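You operate a simulated robot arm through the tools that you are given. There is no shell and no other tool. Be economical: measure what you need, move in short steps, check, and stop when the job is done.

The job below is to be done with a simulated two-armed robot. You get a single attempt, and the scene is never put back.

## Task
Swap the dry orange sherd in the tall cabinet's drawer for the wet beige one in the white tray.
Fine: WARM off before the drawer opens, on again once it is shut.
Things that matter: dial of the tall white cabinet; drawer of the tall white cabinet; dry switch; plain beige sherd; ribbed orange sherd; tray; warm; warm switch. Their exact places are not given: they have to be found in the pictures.

It is judged by the outcome, as a careful person would: the job done as asked, and still so three seconds after it is handed in. It fails if anything else is knocked over, pushed out of place, dropped, spilled or broken.

## Robot
Two 6-joint arms with two-finger parallel grippers on one trunk, on a base that drives. Base frame: it is fixed to the floor where the robot stands at the start and does not move with it; the origin is under the middle of the robot, x ahead of it, y to its left, z up. Lengths are in m, angles in rad, forces in N, time in s.
The left shoulder is at the start at [0.06, 0.187, 0.997], the right one opposite. With the tool pointing down near the work surface each hand reaches from about 0.24 to 0.62 m from the robot's upright axis, wherever it stands, measured 20 degrees to its own side. Places, roughly: dial of the tall white cabinet [0.6, 0.4, 0.9]; drawer of the tall white cabinet [0.7, 0.3, 0.7]; dry switch [0.5, 0.1, 0.9]; tray [0.6, -0.9, 0.9]; warm [0.8, 0.3, 0.7]; warm switch [0.5, 0, 0.8]. Payload 1.57 kg a hand.
Tool frame (each hand has its own): the origin (TCP) lies between the finger pads and is the grasp point; the fingertips stand 0.03 m ahead of it; z points along the fingers, y is the line along which they close. The gripper opens to 0.11 m. The fingers are 0.024 m wide and 0.012 m thick; the gripper's body (0.048 by 0.112 m) begins 0.078 m behind the TCP.
Orientation is that of the tool frame in the base frame, as a unit quaternion [x, y, z, w]. With the fingers straight down and closing along the base's y, the tool's x points along the base's -x, its y along +y and its z along -z.

## Interface
- The arms move only by the tool arm_command. It takes "left_commands", "right_commands" or both (then of equal length, played together; a hand with none holds still); each is a list of rows, each a list of 7 numbers: the shift along the tool's x, y, z in m, then the turn, a rotation vector about the tool's x, y, z in rad, then the finger opening in m, from 0 to 0.11. In form: [[x, y, z, wx, wy, wz, claw], ...]. A call has 1 to 20 rows; each row shifts and turns the commanded pose from where the row before left it, along the tool's axes as they then stand. A row lasts 0.2 s, in which the tool goes at most 0.05 m and 0.15 rad; a call with a longer step from one row to the next is refused whole, and so is a gripper value outside its range. Where a pose cannot be reached the arm comes as near as it can. A force on the tool above 40 N (or 10 N above the force at the start of the call, whichever is more), or a blocked arm, ends the call early, and 0.2 s more pass. The fingers move at their own pace (about 0.153 m/s each) and stop on an object; they squeeze with about 26 N. The grip force told is the motor's: it shows also when the fingers shut on nothing. Time passes only in rows, and 0.2 s behind the last, so rows that do not move let the fingers close. It gives the time, the measured TCP pose, the force on the tool (base axes), the opening and the grip force at its end, in the units of the frame above (readings bear some noise), with the torque about the TCP (base axes, N m) and any sound that the robot's microphone picked up, and new pictures: "pictures" is both (left out), scene, wrist or none (wrist: the cameras of the hands that moved).
- Cameras (640 x 400 px; columns grow to the right, rows downward): "scene" is now at [0.02, -0.0028, 1.5411]; the picture's right is [-0.02, -1.00, 0.00], its down [-0.73, 0.01, -0.68] and it looks along [0.68, -0.01, -0.73] (base axes); focal length 279 px, centre (320, 200). "left" rides on the left gripper at [0.07, -0.016, -0.141] in its tool frame; the picture's right is [0.23, 0.97, 0.00], its down [-0.86, 0.20, -0.48] and it looks along [-0.47, 0.11, 0.88] (tool axes); focal length 222 px, centre (320, 200). "right" rides on the right gripper at [0.07, 0.016, -0.141] in its tool frame; the picture's right is [-0.23, 0.97, 0.00], its down [-0.86, -0.20, -0.48] and it looks along [-0.47, -0.11, 0.88] (tool axes); focal length 222 px, centre (320, 200).
- slide_trunk(by): slides the trunk up (or, below 0, down) by that many m; the arms and the scene camera ride with it, the base frame stays. It gives what a move gives, with no picture.
- roll_base(legs): drives the robot by 1 to 6 legs, each [ahead, left, turn to the left] in m, m and rad, along the robot's own axes; the way and the turn of a leg run together, so that a leg with both is an arc; at most 1.5 m and 3.142 rad a leg. The arms and the cameras ride along, it lands a little off, and it stops where it bumps. It gives what a move gives, and a new picture of the scene camera.
- head_to(pan, tilt): turns the head with the scene camera to pan (to the left, within 1.501 rad either way) and tilt (down, from -0.506 to 1.204), counted from straight ahead of the robot. It gives what a move gives, and a new picture of the scene camera.
- point_at(camera, pixels): for up to 12 pixels [column, row] of the newest picture of that camera ("zoom" is the newest enlarged one), the place [x, y, z] in the base frame of the surface seen there, good to about 0.002 m. No time passes.
- zoom(camera, box): a new picture of the part [left, top, right, bottom] of that camera's present view, enlarged. No time passes.
- sign_off(): hands the job in; it is judged then, once.

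Go step by step. Measure first, check grasps and placings, and put right what went wrong. The budget is 80 turns and 260 pictures, counting those below and the enlarged ones. Unless the task says otherwise, let go and move clear before handing in, and close with one line.

The tools are called by a JSON object that holds its "name" and its "arguments". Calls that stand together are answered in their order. arm_command: Moves the arms, as the interface text tells. Its arguments: {"type":"object","properties":{"left_commands":{"type":"array"},"right_commands":{"type":"array"},"pictures":{"type":"string","enum":["both","scene","wrist","none"]}},"required":[]} The other tools are called the same way: slide_trunk (by) slides the trunk up or down; roll_base (legs) drives the base; head_to (pan, tilt) turns the head that bears the scene camera; point_at (camera, pixels) gives the place of the surface under pixels of a picture; zoom (camera, box) takes an enlarged picture of a part of a camera's view; sign_off () hands the job in.

At the start:

```text
t: 0.0
left_position: [0.4693, 0.3099, 1.117]
left_orientation: [0.001, 1.0, 0.001, 0.001]
left_force: [0.3, -0.1, -0.4]
left_ft_torque: [-0.05, 0.02, -0.01]
left_grip_width: 0.1101
left_grip_force: 0.0
right_position: [0.4455, -0.1194, 1.1718]
right_orientation: [0.0, 1.0, -0.001, 0.0]
right_force: [-0.8, 0.2, 0.6]
right_ft_torque: [-0.03, 0.01, 0.0]
right_grip_width: 0.11
right_grip_force: 0.0
trunk travel left (down, up): [-0.625, 0.365]
robot x, y, heading: [-0.003, -0.0033, -0.002]
head pan, tilt: [-0.016, 0.822]
```

scene: 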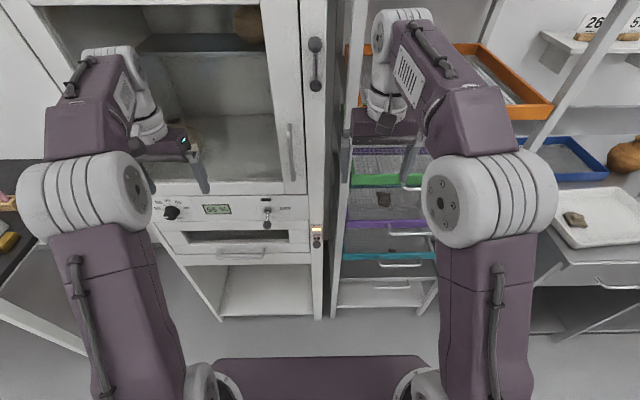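
right: 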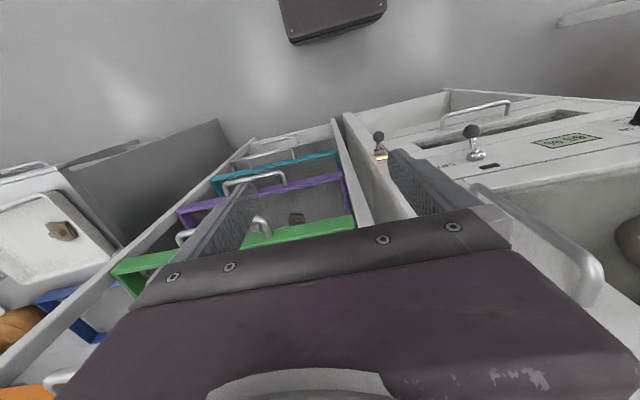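
left: 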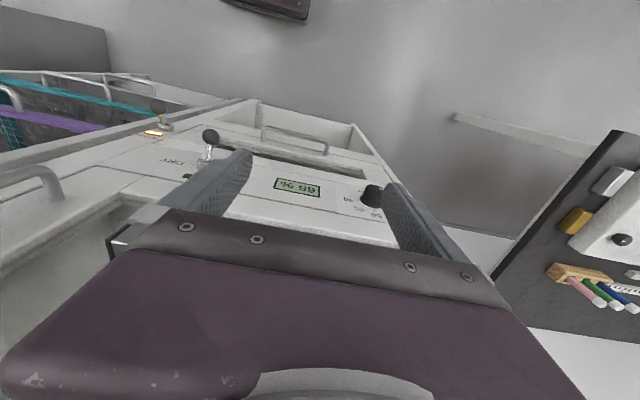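

The scene shows the cabinet panel around (220,210), a lever at (267,215), a lamp/lever at (317,235) and the tray at (600,215). I'll zoom in on these.

{"name": "zoom", "arguments": {"camera": "scene", "box": [140, 170, 340, 295]}}

{"name": "zoom", "arguments": {"camera": "scene", "box": [530, 150, 640, 260]}}

{"name": "point_at", "arguments": {"camera": "scene", "pixels": [[267, 211], [268, 226], [317, 231], [318, 243], [172, 213], [240, 252], [575, 218], [555, 200], [600, 240], [315, 45], [291, 150]]}}

```text
3.20 times, centred on (240, 232) of scene
```

zoom: 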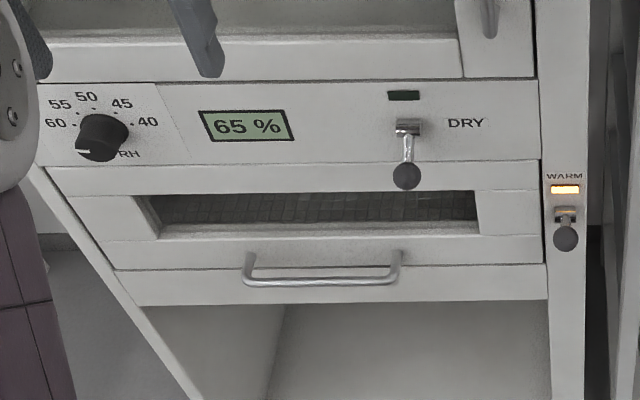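

```text
3.64 times, centred on (585, 205) of scene
```

zoom: 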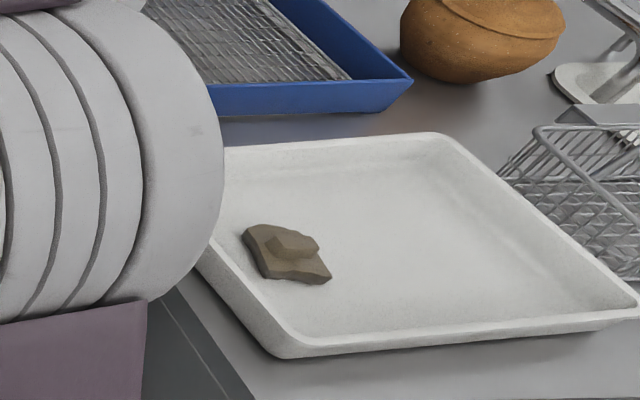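

```text
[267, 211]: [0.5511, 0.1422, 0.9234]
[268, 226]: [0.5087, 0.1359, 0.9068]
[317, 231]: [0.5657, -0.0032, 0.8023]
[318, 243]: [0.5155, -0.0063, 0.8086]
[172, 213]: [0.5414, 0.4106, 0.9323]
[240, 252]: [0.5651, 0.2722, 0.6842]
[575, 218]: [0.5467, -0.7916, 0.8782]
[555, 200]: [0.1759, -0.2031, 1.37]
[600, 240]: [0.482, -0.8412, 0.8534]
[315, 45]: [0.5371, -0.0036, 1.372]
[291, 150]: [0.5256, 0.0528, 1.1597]
```

WARM's lamp is lit and DRY's is dark. I'll compare the two lever angles and look at the drawer's slot.

{"name": "zoom", "arguments": {"camera": "right", "box": [350, 110, 510, 210]}}

{"name": "zoom", "arguments": {"camera": "scene", "box": [290, 210, 350, 250]}}

{"name": "zoom", "arguments": {"camera": "left", "box": [120, 90, 380, 250]}}

{"name": "zoom", "arguments": {"camera": "scene", "box": [170, 220, 330, 280]}}

{"name": "point_at", "arguments": {"camera": "zoom", "pixels": [[270, 150], [60, 80], [480, 90], [135, 135], [500, 135], [400, 60], [150, 110], [280, 75], [420, 150], [330, 160]]}}

```text
4.00 times, centred on (430, 160) of right
```

zoom: 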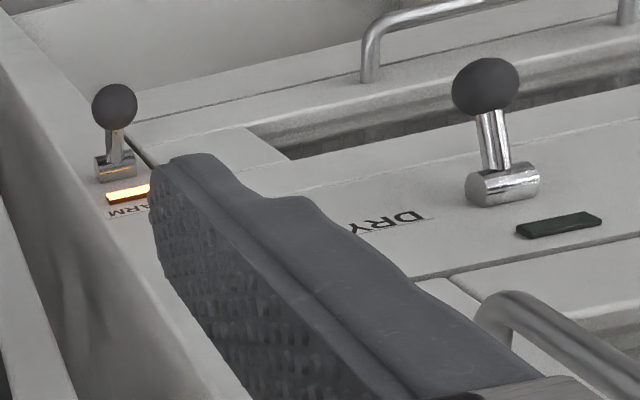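

```text
10.00 times, centred on (320, 230) of scene
```

zoom: 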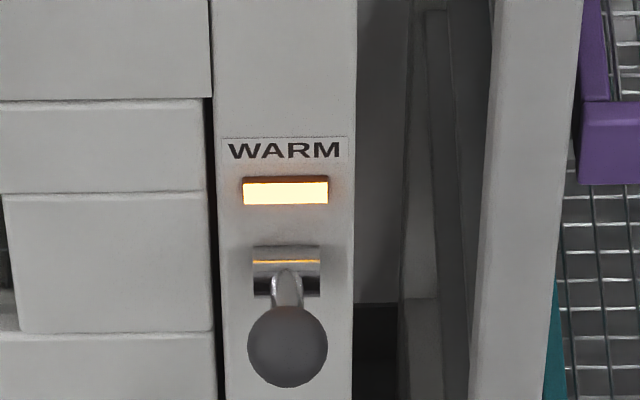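

```text
2.46 times, centred on (250, 170) of left
```

zoom: 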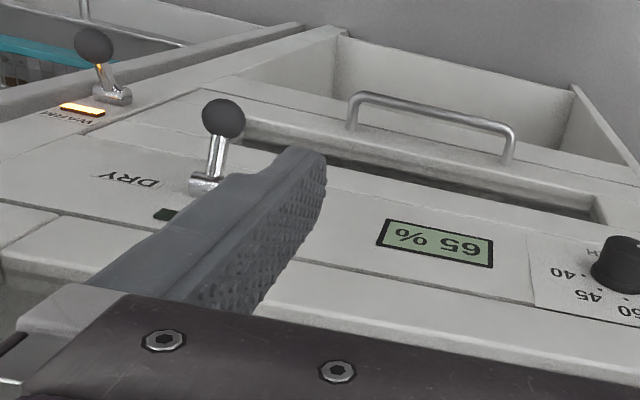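

```text
4.00 times, centred on (250, 250) of scene
```

zoom: 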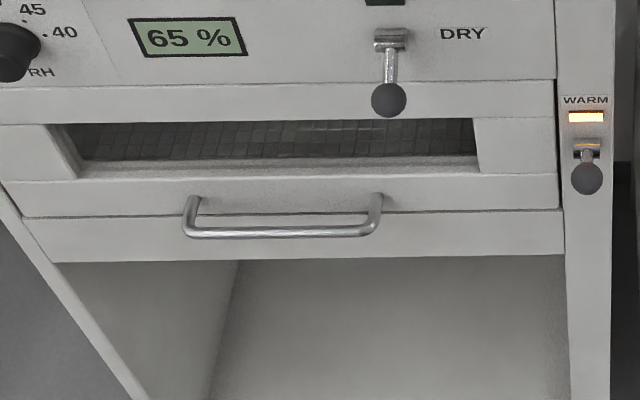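

```text
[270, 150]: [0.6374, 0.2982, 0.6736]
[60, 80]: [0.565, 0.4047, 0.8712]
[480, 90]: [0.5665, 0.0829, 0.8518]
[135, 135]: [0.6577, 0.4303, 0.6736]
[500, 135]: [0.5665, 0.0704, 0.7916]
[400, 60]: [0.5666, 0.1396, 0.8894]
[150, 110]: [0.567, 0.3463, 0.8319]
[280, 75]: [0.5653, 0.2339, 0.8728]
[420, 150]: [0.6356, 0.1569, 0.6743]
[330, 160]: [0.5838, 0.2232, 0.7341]
```

{"name": "zoom", "arguments": {"camera": "scene", "box": [250, 200, 330, 260]}}

{"name": "point_at", "arguments": {"camera": "scene", "pixels": [[318.5, 235.5], [318.5, 239.5], [318.7, 244.5], [267.3, 209.8], [267.3, 217], [267.3, 225], [240, 256], [240, 258], [219, 250], [264, 250], [240, 263], [240, 247]]}}

```text
6.67 times, centred on (290, 230) of scene
```

zoom: 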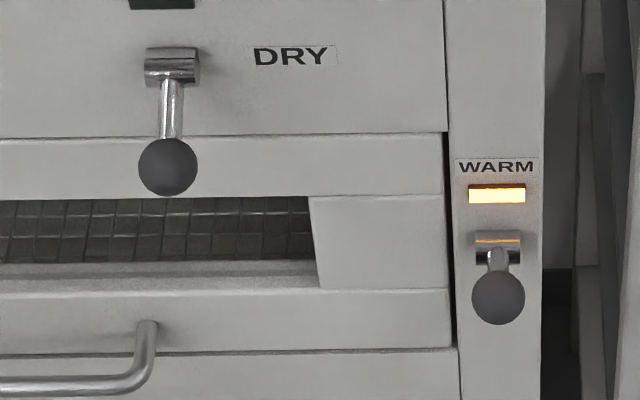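

```text
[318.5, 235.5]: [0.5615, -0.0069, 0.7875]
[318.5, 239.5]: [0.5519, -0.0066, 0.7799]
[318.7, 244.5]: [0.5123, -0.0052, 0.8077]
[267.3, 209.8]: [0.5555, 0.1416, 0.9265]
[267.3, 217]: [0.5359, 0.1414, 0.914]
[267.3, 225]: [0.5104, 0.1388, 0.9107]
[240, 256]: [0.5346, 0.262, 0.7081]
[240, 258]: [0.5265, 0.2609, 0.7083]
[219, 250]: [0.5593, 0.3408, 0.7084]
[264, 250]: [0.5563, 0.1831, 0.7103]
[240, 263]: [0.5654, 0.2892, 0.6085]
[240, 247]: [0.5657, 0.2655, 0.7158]
```

WARM's ball (318,244) at z≈0.807 sits above its pivot (0.78), so up means on; DRY's ball sits below its pivot and is off. I'll back off a little, then turn the right tool to point forward so I can press the WARM ball down.

{"name": "roll_base", "arguments": {"legs": [[-0.15, 0, 0]]}}

{"name": "slide_trunk", "arguments": {"by": -0.2}}

{"name": "arm_command", "arguments": {"right_commands": [[0, 0, 0, 0, -0.1428, 0, 0], [0, 0, 0, 0, -0.1428, 0, 0], [0, 0, 0, 0, -0.1428, 0, 0], [0, 0, 0, 0, -0.1428, 0, 0], [0, 0, 0, 0, -0.1428, 0, 0], [0, 0, 0, 0, -0.1428, 0, 0], [0, 0, 0, 0, -0.1428, 0, 0], [0, 0, 0, 0, -0.1428, 0, 0], [0, 0, 0, 0, -0.1428, 0, 0], [0, 0, 0, 0, -0.1428, 0, 0], [0, 0, 0, 0, -0.1428, 0, 0]], "pictures": "scene"}}

```text
t: 1.4
left_position: [0.3219, 0.309, 1.1168]
left_orientation: [0.0, 1.0, 0.001, 0.0]
left_force: [-0.4, 0.0, -0.3]
left_ft_torque: [0.0, 0.02, 0.0]
left_grip_width: 0.11
left_grip_force: 0.0
right_position: [0.2978, -0.1205, 1.1699]
right_orientation: [0.001, 1.0, 0.0, -0.001]
right_force: [-0.1, -0.5, -0.3]
right_ft_torque: [0.04, 0.0, -0.02]
right_grip_width: 0.1097
right_grip_force: 0.0
trunk travel left (down, up): [-0.625, 0.365]
robot x, y, heading: [-0.1487, -0.0014, -0.005]
head pan, tilt: [-0.016, 0.822]
```

scene: 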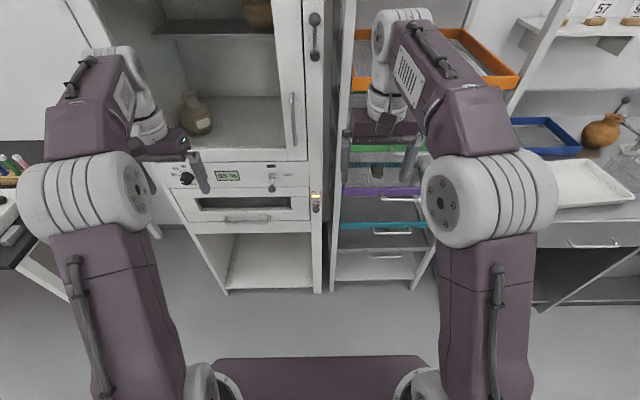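

```text
t: 3.5
left_position: [0.322, 0.3084, 0.9178]
left_orientation: [0.0, 1.0, 0.001, 0.001]
left_force: [0.2, -0.2, -0.4]
left_ft_torque: [0.03, 0.01, 0.01]
left_grip_width: 0.11
left_grip_force: 0.1
right_position: [0.2961, -0.1207, 0.9708]
right_orientation: [0.001, 1.0, -0.001, 0.001]
right_force: [-0.5, -0.3, -0.6]
right_ft_torque: [-0.02, -0.04, 0.03]
right_grip_width: 0.1098
right_grip_force: 0.0
trunk travel left (down, up): [-0.425, 0.565]
robot x, y, heading: [-0.15, -0.0019, -0.002]
head pan, tilt: [-0.016, 0.822]
```

```text
t: 5.9
left_position: [0.3224, 0.3097, 0.9168]
left_orientation: [0.0, 1.0, 0.0, 0.0]
left_force: [0.3, -0.6, 0.1]
left_ft_torque: [-0.02, 0.02, 0.0]
left_grip_width: 0.1102
left_grip_force: 0.2
right_position: [0.3326, -0.1009, 0.9941]
right_orientation: [0.0, 0.708, 0.0, 0.707]
right_force: [0.5, 0.0, 0.6]
right_ft_torque: [0.01, 0.01, 0.01]
right_grip_width: 0.0
right_grip_force: 21.4
right hand out of reach, approached as far as the arm can: row 10, 11
trunk travel left (down, up): [-0.425, 0.565]
robot x, y, heading: [-0.1495, -0.0015, 0.002]
head pan, tilt: [-0.016, 0.822]
```

scene: 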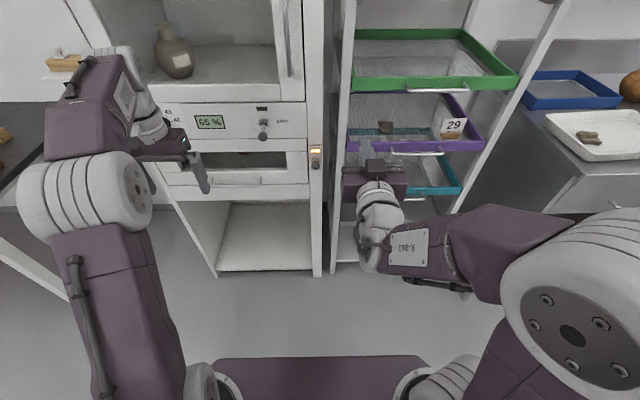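

The right tool now points forward. I'll re-measure the WARM ball (316,166) and the rack handles nearby from this view.

{"name": "point_at", "arguments": {"camera": "scene", "pixels": [[316, 165], [316, 168], [315, 158], [424, 151], [437, 90], [355, 150], [264, 136], [370, 155], [590, 135], [260, 390]]}}

{"name": "arm_command", "arguments": {"right_commands": [[0.03, 0.024, 0, 0, 0, 0, 0], [0.03, 0.024, 0, 0, 0, 0, 0], [0.03, 0.024, 0, 0, 0, 0, 0], [0.03, 0.024, 0, 0, 0, 0, 0]], "pictures": "scene"}}

```text
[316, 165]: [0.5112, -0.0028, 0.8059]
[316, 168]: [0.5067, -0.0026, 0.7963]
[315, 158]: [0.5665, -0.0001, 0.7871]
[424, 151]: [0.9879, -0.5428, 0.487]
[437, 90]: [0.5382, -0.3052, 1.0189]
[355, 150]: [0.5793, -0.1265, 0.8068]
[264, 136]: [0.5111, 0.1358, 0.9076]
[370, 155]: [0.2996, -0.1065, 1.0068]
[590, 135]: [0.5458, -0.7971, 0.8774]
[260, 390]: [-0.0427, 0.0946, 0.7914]
```

```text
t: 6.9
left_position: [0.3211, 0.3091, 0.9174]
left_orientation: [0.0, 1.0, 0.0, 0.0]
left_force: [-0.3, 0.1, 0.1]
left_ft_torque: [0.01, 0.02, 0.02]
left_grip_width: 0.1102
left_grip_force: 0.1
right_position: [0.3333, -0.0035, 0.8791]
right_orientation: [-0.002, 0.709, -0.004, 0.706]
right_force: [0.0, 0.1, -0.9]
right_ft_torque: [-0.03, -0.01, 0.0]
right_grip_width: 0.0003
right_grip_force: 21.3
right hand out of reach, approached as far as the arm can: row 4
trunk travel left (down, up): [-0.425, 0.565]
robot x, y, heading: [-0.1482, -0.0015, 0.0]
head pan, tilt: [-0.016, 0.822]
```

scene: 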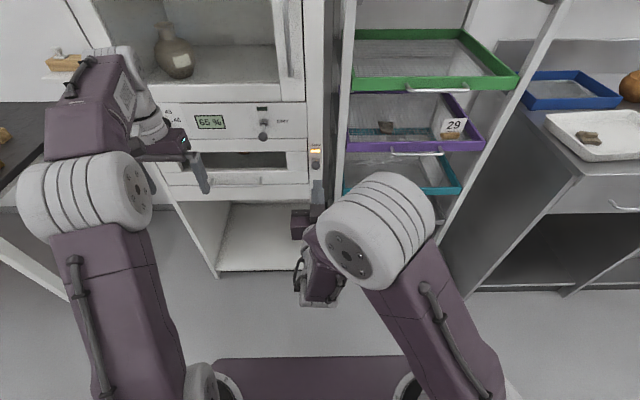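

The right hand is at (0.333, -0.004, 0.879). I'll go forward to just above the ball, at about (0.495, -0.003, 0.845).

{"name": "arm_command", "arguments": {"right_commands": [[0.01, 0, 0.04, 0, 0, 0, 0], [0.012, 0, 0.04, 0, 0, 0, 0], [0.012, 0, 0.04, 0, 0, 0, 0], [0, 0, 0.04, 0, 0, 0, 0]]}}

{"name": "zoom", "arguments": {"camera": "scene", "box": [270, 120, 370, 200]}}

```text
t: 7.9
left_position: [0.3223, 0.309, 0.9173]
left_orientation: [0.0, 1.0, 0.0, 0.0]
left_force: [0.2, 0.1, -0.7]
left_ft_torque: [-0.02, -0.01, -0.02]
left_grip_width: 0.1101
left_grip_force: 0.2
right_position: [0.4942, -0.0076, 0.845]
right_orientation: [0.0, 0.708, 0.0, 0.707]
right_force: [0.3, 0.5, 0.4]
right_ft_torque: [0.02, -0.05, 0.02]
right_grip_width: 0.0
right_grip_force: 21.7
trunk travel left (down, up): [-0.425, 0.565]
robot x, y, heading: [-0.1475, -0.0015, -0.009]
head pan, tilt: [-0.016, 0.822]
```

scene: 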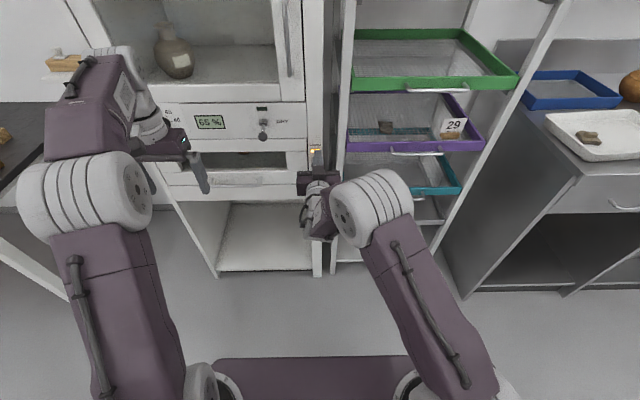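
right: 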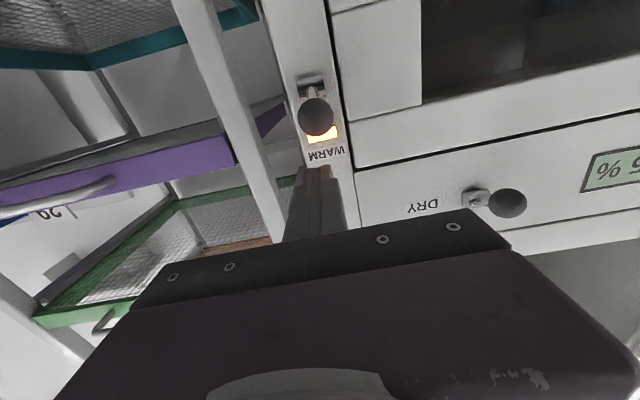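

```text
5.00 times, centred on (320, 160) of scene
```

zoom: 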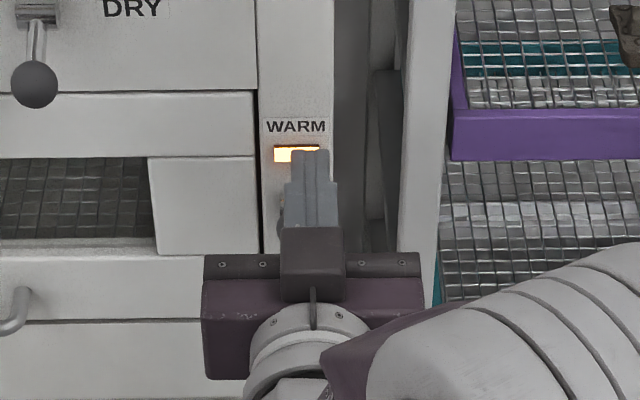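

The closed fingers sit over the ball (wrist view (315,115) lines up). Pressing down.

{"name": "arm_command", "arguments": {"right_commands": [[0.015, 0.004, 0, 0, 0, 0, 0], [0.012, 0, 0, 0, 0, 0, 0], [0.012, 0, 0, 0, 0, 0, 0], [0.012, 0, 0, 0, 0, 0, 0], [0.012, 0, 0, 0, 0, 0, 0]], "pictures": "wrist"}}

{"name": "zoom", "arguments": {"camera": "scene", "box": [270, 120, 370, 200]}}

```text
t: 9.1
left_position: [0.3218, 0.3084, 0.9196]
left_orientation: [0.0, 1.0, 0.001, 0.002]
left_force: [-1.0, 0.3, -0.4]
left_ft_torque: [-0.01, -0.03, -0.01]
left_grip_width: 0.1098
left_grip_force: 0.0
right_position: [0.4939, -0.0013, 0.7858]
right_orientation: [0.002, 0.704, 0.0, 0.711]
right_force: [2.2, 0.3, 15.5]
right_ft_torque: [0.02, -0.4, 0.06]
right_grip_width: 0.0001
right_grip_force: 21.4
trunk travel left (down, up): [-0.425, 0.565]
robot x, y, heading: [-0.1496, -0.0027, -0.001]
head pan, tilt: [-0.016, 0.822]
```

right: 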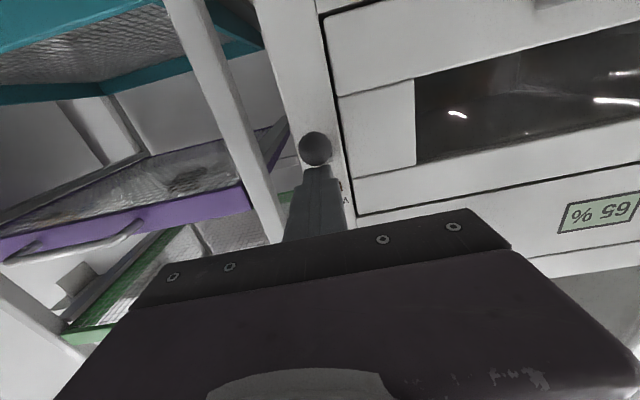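

```text
5.00 times, centred on (320, 160) of scene
```

zoom: 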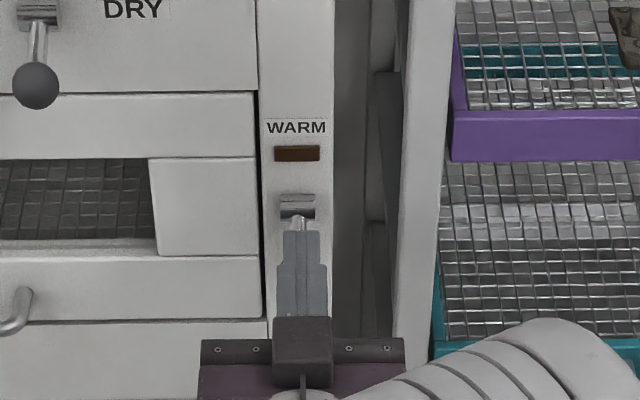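

WARM's lamp has gone dark. I'll retract the right hand while turning the left tool forward with its fingers closing vertically.

{"name": "arm_command", "arguments": {"right_commands": [[-0.015, 0, 0, 0, 0, 0, 0], [-0.015, 0, 0, 0, 0, 0, 0], [0, 0, -0.04, 0, 0, 0, 0], [0, 0, -0.04, 0, 0, 0, 0], [0, 0, -0.04, 0, 0, 0, 0], [0, -0.03, -0.02, 0, 0, 0, 0], [0, -0.04, 0, 0, 0, 0, 0], [0, -0.04, 0, 0, 0, 0, 0], [0, 0, 0, 0, 0, 0, 0], [0, 0, 0, 0, 0, 0, 0], [0, 0, 0, 0, 0, 0, 0], [0, 0, 0, 0, 0, 0, 0], [0, 0, 0, 0, 0, 0, 0], [0, 0, 0, 0, 0, 0, 0], [0, 0, 0, 0, 0, 0, 0]], "left_commands": [[0, 0, 0, -0.0806, -0.0806, 0.0806, 0.07], [0, 0, 0, -0.0806, -0.0806, 0.0806, 0.07], [0, 0, 0, -0.0806, -0.0806, 0.0806, 0.07], [0, 0, 0, -0.0806, -0.0806, 0.0806, 0.07], [0, 0, 0, -0.0806, -0.0806, 0.0806, 0.07], [0, 0, 0, -0.0806, -0.0806, 0.0806, 0.07], [0, 0, 0, -0.0806, -0.0806, 0.0806, 0.07], [0, 0, 0, -0.0806, -0.0806, 0.0806, 0.07], [0, 0, 0, -0.0806, -0.0806, 0.0806, 0.07], [0, 0, 0, -0.0806, -0.0806, 0.0806, 0.07], [0, 0, 0, -0.0806, -0.0806, 0.0806, 0.07], [0, 0, 0, -0.0806, -0.0806, 0.0806, 0.07], [0, 0, 0, -0.0806, -0.0806, 0.0806, 0.07], [0, 0, 0, -0.0806, -0.0806, 0.0806, 0.07], [0, 0, 0, -0.0806, -0.0806, 0.0806, 0.07]], "pictures": "scene"}}

{"name": "zoom", "arguments": {"camera": "scene", "box": [140, 100, 340, 225]}}

```text
t: 12.3
left_position: [0.3553, 0.1941, 0.9576]
left_orientation: [0.473, 0.562, 0.496, 0.463]
left_force: [-0.6, -0.1, -0.2]
left_ft_torque: [0.02, 0.03, -0.02]
left_grip_width: 0.0701
left_grip_force: 0.1
left hand out of reach, approached as far as the arm can: row 9, 10, 12, 13, 14, 15
right_position: [0.4028, -0.052, 0.8754]
right_orientation: [-0.002, 0.709, -0.006, 0.705]
right_force: [-0.2, 0.2, 0.5]
right_ft_torque: [-0.01, -0.03, 0.01]
right_grip_width: 0.0
right_grip_force: 21.4
right hand out of reach, approached as far as the arm can: row 4, 5, 6, 7, 8
trunk travel left (down, up): [-0.425, 0.565]
robot x, y, heading: [-0.1489, 0.0003, -0.003]
head pan, tilt: [-0.016, 0.822]
```

scene: 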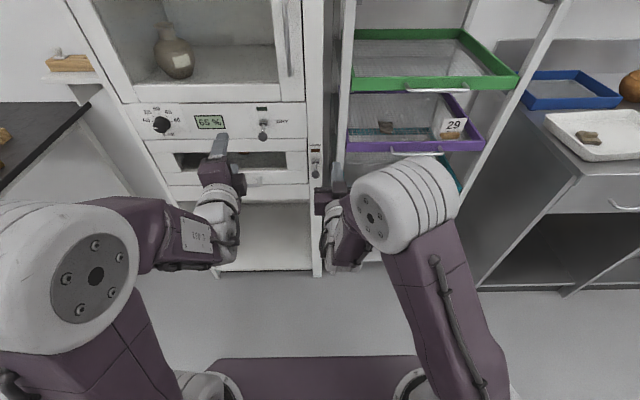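

```text
3.20 times, centred on (240, 162) of scene
```

zoom: 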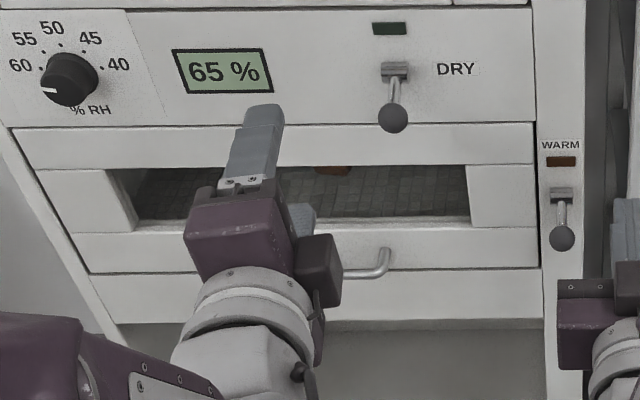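

WARM stays off (lamp dark, lever down), and the orange sherd shows deep in the drawer (zoom 330,170). I'll lower the left hand to the handle's height, correct its attitude, and check before closing.

{"name": "arm_command", "arguments": {"left_commands": [[0.011, -0.04, 0.01, -0.025, -0.04, 0.019, 0.07], [0.011, -0.042, 0.01, -0.025, -0.04, 0.019, 0.07], [0.011, -0.042, 0, -0.025, -0.04, 0.019, 0.07], [0.011, -0.042, 0, 0, 0, 0, 0.07], [0.011, -0.042, 0, 0, 0, 0, 0.07], [0.011, -0.042, 0, 0, 0, 0, 0.07]]}}

```text
t: 13.7
left_position: [0.352, 0.134, 0.7101]
left_orientation: [0.501, 0.498, 0.498, 0.502]
left_force: [-0.6, -0.1, 0.5]
left_ft_torque: [0.0, 0.01, 0.0]
left_grip_width: 0.0702
left_grip_force: 0.1
left hand out of reach, approached as far as the arm can: row 1, 2, 3, 4, 5, 6
right_position: [0.4029, -0.0519, 0.8749]
right_orientation: [-0.002, 0.709, -0.005, 0.705]
right_force: [0.5, 0.0, 0.6]
right_ft_torque: [-0.02, 0.01, 0.01]
right_grip_width: 0.0002
right_grip_force: 21.0
trunk travel left (down, up): [-0.425, 0.565]
robot x, y, heading: [-0.1495, 0.0003, 0.0]
head pan, tilt: [-0.016, 0.822]
```

scene: 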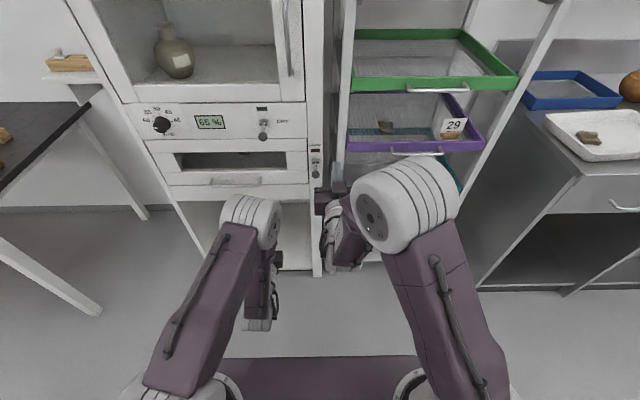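
left: 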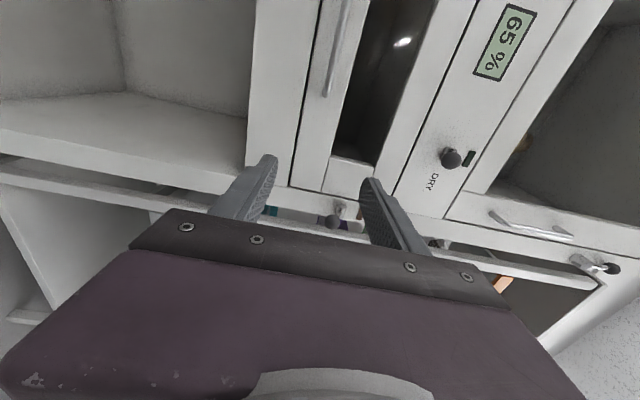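

The attitude is right, but the hand drifted to y=0.134 at its close limit. I'll move forward and left to the pre-grasp (0.49, 0.262, 0.708).

{"name": "arm_command", "arguments": {"left_commands": [[0.02, 0, 0.035, 0, 0, 0, 0.07], [0.035, 0, 0.03, 0, 0, 0, 0.07], [0.035, -0.001, 0.03, 0, 0, 0, 0.07], [0.035, -0.001, 0.03, 0, 0, 0, 0.07], [0, 0, 0.01, 0, 0, 0, 0.07]]}}

{"name": "point_at", "arguments": {"camera": "left", "pixels": [[330, 250]]}}

```text
t: 14.9
left_position: [0.443, 0.1005, 0.7061]
left_orientation: [0.501, 0.499, 0.5, 0.501]
left_force: [-0.2, -0.1, -0.4]
left_ft_torque: [0.0, -0.01, 0.01]
left_grip_width: 0.0702
left_grip_force: 0.1
left hand out of reach, approached as far as the arm can: row 1, 2, 3, 4, 5
right_position: [0.4017, -0.0521, 0.8752]
right_orientation: [-0.002, 0.709, -0.006, 0.705]
right_force: [0.9, 0.0, 0.5]
right_ft_torque: [0.0, 0.0, 0.03]
right_grip_width: 0.0
right_grip_force: 21.0
trunk travel left (down, up): [-0.425, 0.565]
robot x, y, heading: [-0.1466, 0.001, -0.004]
head pan, tilt: [-0.016, 0.822]
```

scene: 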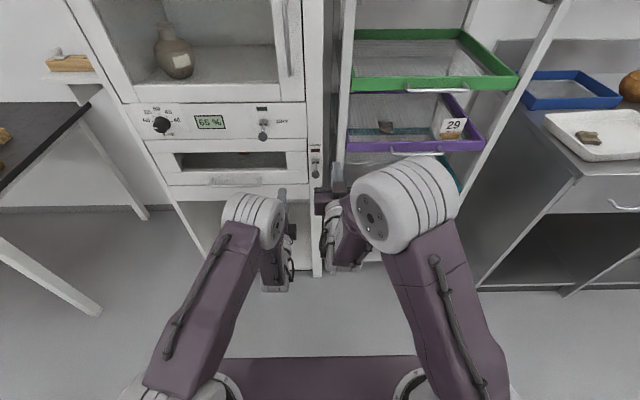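
left: 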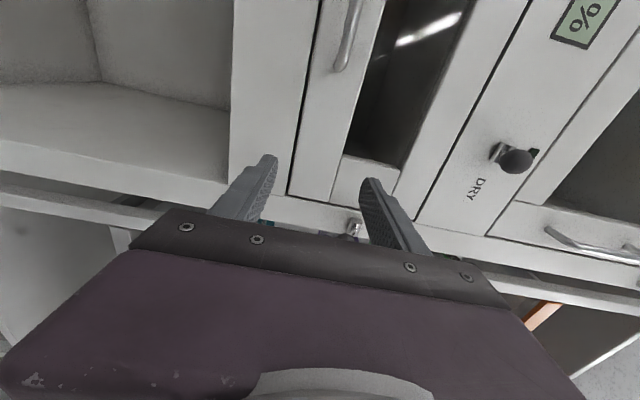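

```text
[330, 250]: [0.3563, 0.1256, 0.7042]
```

The arm is stuck at the edge of its reach at y≈0.10, so I'll shift the base left to bring the hand in line with the handle. First I'll check the clearance on the left.

{"name": "point_at", "arguments": {"camera": "scene", "pixels": [[50, 270], [95, 308], [40, 135], [90, 95], [10, 240], [140, 215], [238, 181], [213, 182], [258, 180], [10, 330], [100, 350]]}}

{"name": "head_to", "arguments": {"pan": 0.9, "tilt": 0.9}}

```text
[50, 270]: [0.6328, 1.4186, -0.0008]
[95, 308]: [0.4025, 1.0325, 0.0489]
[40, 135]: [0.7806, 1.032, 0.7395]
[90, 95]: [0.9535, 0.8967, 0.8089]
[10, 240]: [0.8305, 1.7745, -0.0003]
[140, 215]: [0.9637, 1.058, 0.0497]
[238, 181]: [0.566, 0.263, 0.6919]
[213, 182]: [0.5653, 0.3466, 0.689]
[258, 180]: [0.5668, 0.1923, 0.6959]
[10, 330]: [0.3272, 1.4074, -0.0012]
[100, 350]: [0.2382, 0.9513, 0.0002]
```

```text
t: 16.1
left_position: [0.4423, 0.1021, 0.7059]
left_orientation: [0.501, 0.498, 0.5, 0.502]
left_force: [-0.1, 0.2, -0.2]
left_ft_torque: [-0.01, 0.0, -0.02]
left_grip_width: 0.0698
left_grip_force: 0.0
right_position: [0.4019, -0.0524, 0.875]
right_orientation: [-0.003, 0.709, -0.005, 0.705]
right_force: [0.9, 0.5, -0.3]
right_ft_torque: [-0.01, -0.02, 0.01]
right_grip_width: 0.0
right_grip_force: 21.3
trunk travel left (down, up): [-0.425, 0.565]
robot x, y, heading: [-0.1492, -0.002, -0.003]
head pan, tilt: [0.901, 0.901]
```

scene: 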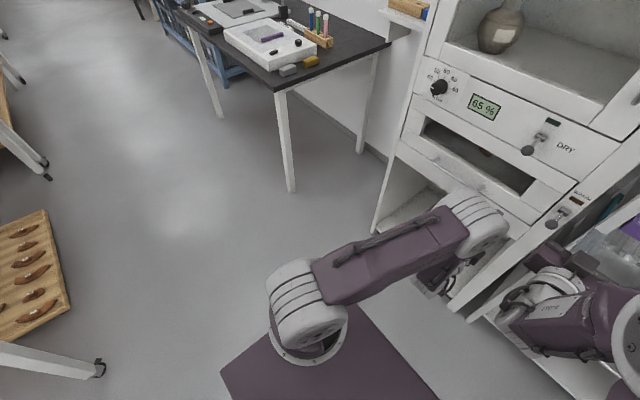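

The floor on the left is clear. I'll roll 0.16 m left, then look ahead.

{"name": "roll_base", "arguments": {"legs": [[0, 0.16, 0]]}}

{"name": "head_to", "arguments": {"pan": 0.1, "tilt": 0.85}}

{"name": "arm_command", "arguments": {"left_commands": [[0, 0.0, 0, 0, 0, 0, 0.07]], "pictures": "wrist"}}

```text
t: 17.6
left_position: [0.4418, 0.2605, 0.7061]
left_orientation: [0.501, 0.498, 0.499, 0.502]
left_force: [-0.3, -0.7, -0.9]
left_ft_torque: [0.03, 0.0, -0.02]
left_grip_width: 0.0701
left_grip_force: 0.1
right_position: [0.4032, 0.1057, 0.8758]
right_orientation: [-0.002, 0.709, -0.007, 0.705]
right_force: [0.2, 0.0, 0.1]
right_ft_torque: [0.02, 0.0, -0.04]
right_grip_width: 0.0002
right_grip_force: 21.5
trunk travel left (down, up): [-0.425, 0.565]
robot x, y, heading: [-0.1475, 0.1576, 0.004]
head pan, tilt: [0.901, 0.901]
```

scene: 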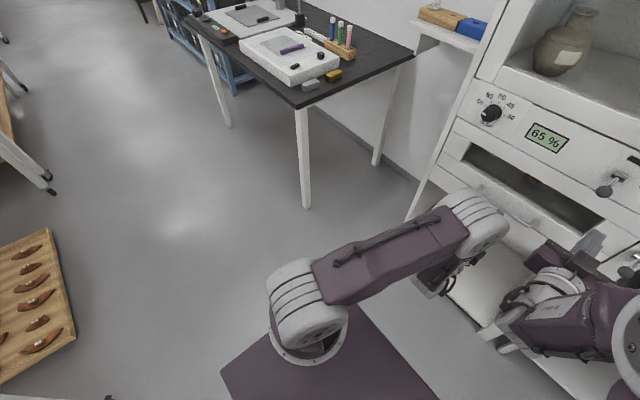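

```text
t: 18.7
left_position: [0.4419, 0.2586, 0.7055]
left_orientation: [0.501, 0.498, 0.499, 0.502]
left_force: [-0.1, -0.2, -0.7]
left_ft_torque: [-0.01, 0.01, 0.0]
left_grip_width: 0.0701
left_grip_force: 0.0
right_position: [0.4022, 0.1055, 0.8753]
right_orientation: [-0.002, 0.709, -0.006, 0.705]
right_force: [0.6, 0.1, 0.4]
right_ft_torque: [0.0, 0.0, -0.01]
right_grip_width: 0.0
right_grip_force: 21.5
trunk travel left (down, up): [-0.425, 0.565]
robot x, y, heading: [-0.1443, 0.1567, -0.0]
head pan, tilt: [0.099, 0.85]
```

scene: 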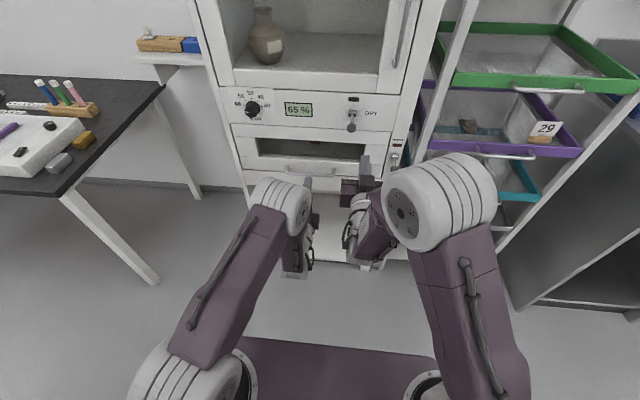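

```text
t: 19.1
left_position: [0.4425, 0.2571, 0.7053]
left_orientation: [0.501, 0.499, 0.499, 0.502]
left_force: [-0.1, -0.8, 0.2]
left_ft_torque: [0.0, 0.01, -0.02]
left_grip_width: 0.0702
left_grip_force: 0.0
right_position: [0.402, 0.1048, 0.8748]
right_orientation: [-0.001, 0.709, -0.006, 0.705]
right_force: [-0.4, 0.2, 1.1]
right_ft_torque: [-0.04, -0.01, 0.03]
right_grip_width: 0.0001
right_grip_force: 21.0
trunk travel left (down, up): [-0.425, 0.565]
robot x, y, heading: [-0.1495, 0.1576, -0.005]
head pan, tilt: [0.099, 0.85]
```

left: 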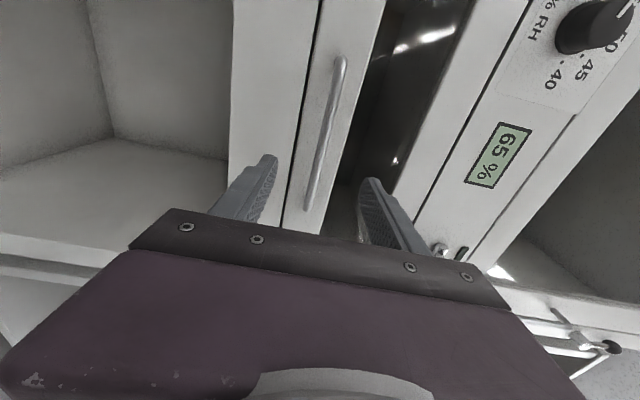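

The handle shows between the left fingers, at (340,75) to (308,205). I'll measure it.

{"name": "point_at", "arguments": {"camera": "left", "pixels": [[341, 75], [329, 120], [316, 170], [309, 200], [300, 130], [345, 130]]}}

{"name": "zoom", "arguments": {"camera": "left", "box": [200, 30, 460, 250]}}

```text
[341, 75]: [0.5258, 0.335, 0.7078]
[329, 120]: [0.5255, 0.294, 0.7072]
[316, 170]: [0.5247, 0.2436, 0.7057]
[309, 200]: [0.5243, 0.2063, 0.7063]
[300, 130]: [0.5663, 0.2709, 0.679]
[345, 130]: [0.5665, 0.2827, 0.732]
```

```text
1.82 times, centred on (330, 140) of left
```

zoom: 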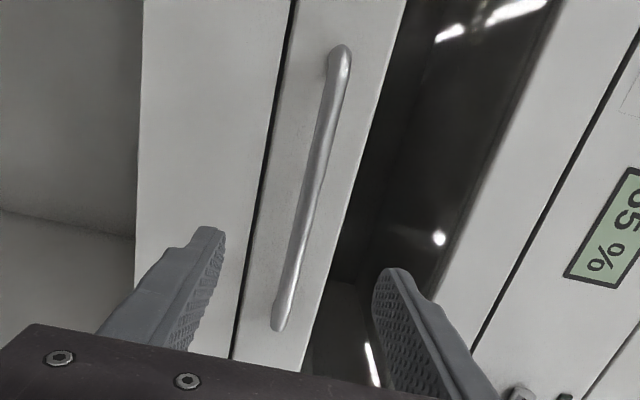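

{"name": "arm_command", "arguments": {"left_commands": [[0, 0.001, 0.03, 0, 0, 0, 0.06], [0, 0.001, 0.03, 0, 0, 0, 0.06], [0, 0, 0.019, 0, 0, 0, 0.06]], "pictures": "wrist"}}

```text
t: 19.9
left_position: [0.5185, 0.2448, 0.7079]
left_orientation: [0.499, 0.5, 0.502, 0.499]
left_force: [0.2, 0.2, -0.6]
left_ft_torque: [0.0, 0.0, 0.02]
left_grip_width: 0.0599
left_grip_force: 0.1
left hand out of reach, approached as far as the arm can: row 1, 2, 3
right_position: [0.4026, 0.1059, 0.8754]
right_orientation: [-0.002, 0.709, -0.006, 0.705]
right_force: [-0.5, -0.2, -0.2]
right_ft_torque: [0.02, 0.03, 0.0]
right_grip_width: 0.0004
right_grip_force: 20.9
trunk travel left (down, up): [-0.425, 0.565]
robot x, y, heading: [-0.1491, 0.1579, -0.0]
head pan, tilt: [0.099, 0.85]
```

left: 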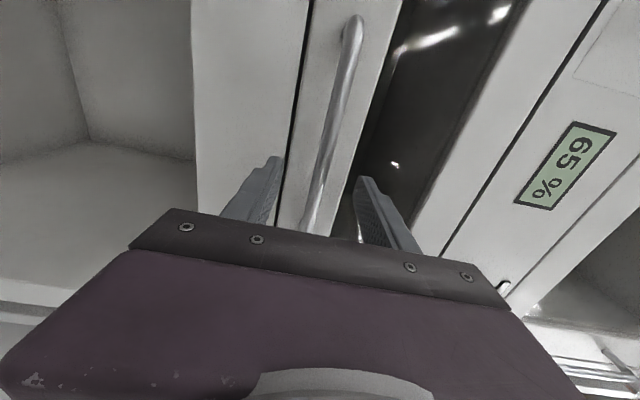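

The TCP is at (0.519, 0.245, 0.708) around the bar. Closing.

{"name": "arm_command", "arguments": {"left_commands": [[0, 0, 0.005, 0, 0, 0, 0.0], [0, 0, 0, 0, 0, 0, 0.0], [0, 0, 0, 0, 0, 0, 0.0]], "pictures": "wrist"}}

```text
t: 20.7
left_position: [0.5216, 0.2444, 0.7061]
left_orientation: [0.501, 0.501, 0.5, 0.498]
left_force: [-16.7, 0.1, -13.2]
left_ft_torque: [-0.14, 0.12, 0.45]
left_grip_width: 0.0107
left_grip_force: 28.6
right_position: [0.4029, 0.1054, 0.8756]
right_orientation: [-0.002, 0.709, -0.007, 0.705]
right_force: [-0.3, -0.2, -0.4]
right_ft_torque: [0.01, -0.01, 0.01]
right_grip_width: 0.0
right_grip_force: 21.2
trunk travel left (down, up): [-0.425, 0.565]
robot x, y, heading: [-0.1493, 0.1607, 0.002]
head pan, tilt: [0.099, 0.85]
```

left: 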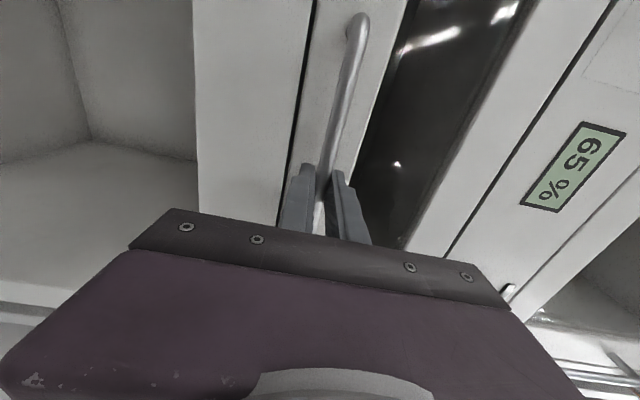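

The bar is gripped (0.0107 m). Before pulling with the base, I'll check what's beside and behind it.

{"name": "head_to", "arguments": {"pan": 1.5, "tilt": 0.8}}

{"name": "head_to", "arguments": {"pan": -1.5, "tilt": 0.8}}

```text
t: 22.2
left_position: [0.5215, 0.2439, 0.7065]
left_orientation: [0.501, 0.502, 0.5, 0.497]
left_force: [-22.7, 2.0, -20.3]
left_ft_torque: [-0.07, 0.23, 0.02]
left_grip_width: 0.0106
left_grip_force: 28.9
right_position: [0.4028, 0.1046, 0.8753]
right_orientation: [-0.002, 0.709, -0.007, 0.705]
right_force: [-0.2, -0.2, 0.6]
right_ft_torque: [-0.01, -0.04, 0.02]
right_grip_width: 0.0
right_grip_force: 21.5
trunk travel left (down, up): [-0.425, 0.565]
robot x, y, heading: [-0.1509, 0.1575, -0.002]
head pan, tilt: [1.499, 0.799]
```

scene: 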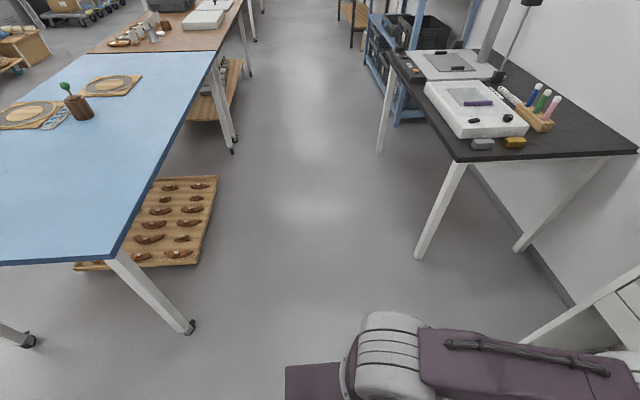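

```text
t: 24.8
left_position: [0.5227, 0.2446, 0.7055]
left_orientation: [0.501, 0.502, 0.5, 0.497]
left_force: [-22.0, 1.8, -19.9]
left_ft_torque: [-0.1, 0.17, 0.06]
left_grip_width: 0.011
left_grip_force: 28.6
right_position: [0.4036, 0.1059, 0.8759]
right_orientation: [-0.002, 0.709, -0.006, 0.705]
right_force: [-0.1, -0.3, 0.1]
right_ft_torque: [0.04, 0.01, 0.03]
right_grip_width: 0.0
right_grip_force: 21.2
trunk travel left (down, up): [-0.425, 0.565]
robot x, y, heading: [-0.1445, 0.1583, -0.001]
head pan, tilt: [-1.499, 0.799]
```

scene: 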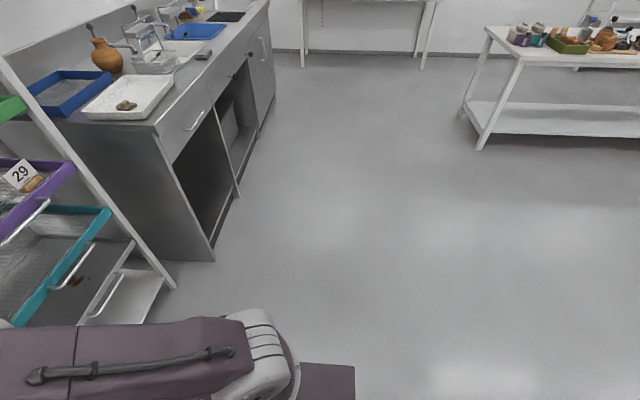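

The floor behind is clear for a short move back; the nearest table leg is at about (-0.75, 0.63). I'll pull the drawer 0.2 m with the base.

{"name": "roll_base", "arguments": {"legs": [[-0.1, 0, 0], [-0.1, 0, 0]]}}

{"name": "head_to", "arguments": {"pan": 0.1, "tilt": 0.8}}

```text
t: 26.7
left_position: [0.3241, 0.244, 0.7064]
left_orientation: [0.501, 0.502, 0.5, 0.497]
left_force: [1.0, -11.2, -19.4]
left_ft_torque: [-0.18, 0.14, -0.62]
left_grip_width: 0.0106
left_grip_force: 28.5
right_position: [0.206, 0.1049, 0.8725]
right_orientation: [-0.001, 0.71, -0.006, 0.705]
right_force: [-0.8, 0.2, 0.0]
right_ft_torque: [-0.04, 0.01, 0.02]
right_grip_width: 0.0
right_grip_force: 21.4
trunk travel left (down, up): [-0.425, 0.565]
robot x, y, heading: [-0.3443, 0.1605, -0.0]
head pan, tilt: [-1.499, 0.799]
```

scene: 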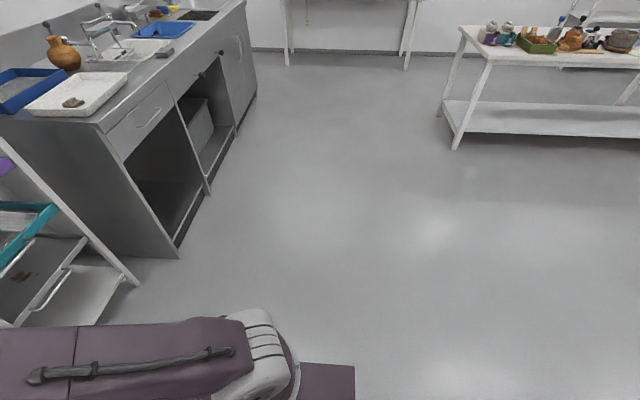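

```text
t: 28.4
left_position: [0.3218, 0.2427, 0.7056]
left_orientation: [0.501, 0.502, 0.499, 0.498]
left_force: [-2.6, -5.5, -11.0]
left_ft_torque: [-0.11, 0.11, -0.49]
left_grip_width: 0.0107
left_grip_force: 28.9
right_position: [0.2044, 0.1059, 0.8747]
right_orientation: [-0.002, 0.709, -0.005, 0.705]
right_force: [0.1, 0.0, 0.2]
right_ft_torque: [-0.03, 0.01, 0.01]
right_grip_width: 0.0
right_grip_force: 21.5
trunk travel left (down, up): [-0.425, 0.565]
robot x, y, heading: [-0.3485, 0.1628, 0.001]
head pan, tilt: [0.099, 0.799]
```

scene: 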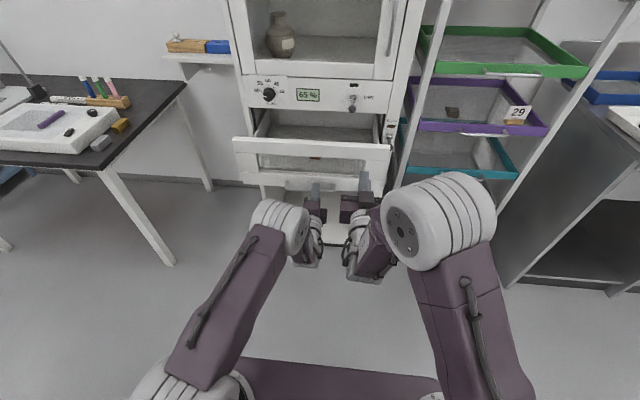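

The drawer is out 0.2 m and the orange sherd is visible through the front at about (315,157). I'll zoom and measure.

{"name": "zoom", "arguments": {"camera": "scene", "box": [220, 90, 420, 215]}}

{"name": "point_at", "arguments": {"camera": "scene", "pixels": [[315, 158], [315, 131], [270, 131], [370, 135], [245, 147], [380, 150], [300, 143], [300, 163], [315, 120], [255, 125]]}}

```text
3.20 times, centred on (320, 152) of scene
```

zoom: 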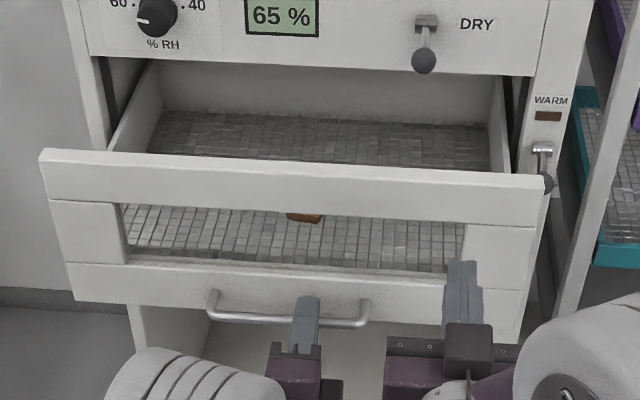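

```text
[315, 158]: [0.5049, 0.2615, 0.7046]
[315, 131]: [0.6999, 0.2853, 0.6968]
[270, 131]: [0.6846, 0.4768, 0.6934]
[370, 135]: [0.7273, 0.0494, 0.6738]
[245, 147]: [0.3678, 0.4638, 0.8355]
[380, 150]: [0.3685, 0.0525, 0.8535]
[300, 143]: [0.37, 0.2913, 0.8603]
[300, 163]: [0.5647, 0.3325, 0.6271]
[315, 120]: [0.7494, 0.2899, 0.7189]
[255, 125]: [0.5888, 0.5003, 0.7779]
```

The sherd is at about (0.505+, 0.26, 0.70) and the drawer front at x=0.368. I'll pull another 0.1 m so the sherd is well clear of the cabinet face.

{"name": "roll_base", "arguments": {"legs": [[-0.1, 0, 0]]}}

{"name": "zoom", "arguments": {"camera": "scene", "box": [220, 60, 420, 215]}}

```text
t: 29.5
left_position: [0.2253, 0.2437, 0.7062]
left_orientation: [0.501, 0.502, 0.499, 0.498]
left_force: [0.8, -11.2, -13.1]
left_ft_torque: [-0.23, 0.14, -0.36]
left_grip_width: 0.0108
left_grip_force: 28.9
right_position: [0.1057, 0.1059, 0.8732]
right_orientation: [-0.001, 0.709, -0.006, 0.705]
right_force: [-0.7, 0.0, 0.2]
right_ft_torque: [-0.01, 0.05, 0.01]
right_grip_width: 0.0002
right_grip_force: 21.2
trunk travel left (down, up): [-0.425, 0.565]
robot x, y, heading: [-0.4443, 0.1574, 0.003]
head pan, tilt: [0.099, 0.799]
```

scene: 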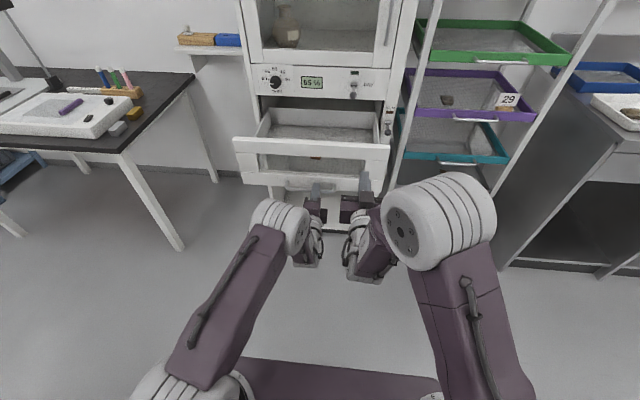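

```text
2.58 times, centred on (320, 138) of scene
```

zoom: 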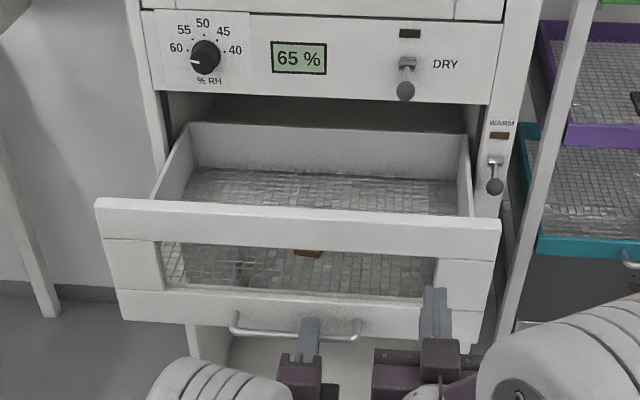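

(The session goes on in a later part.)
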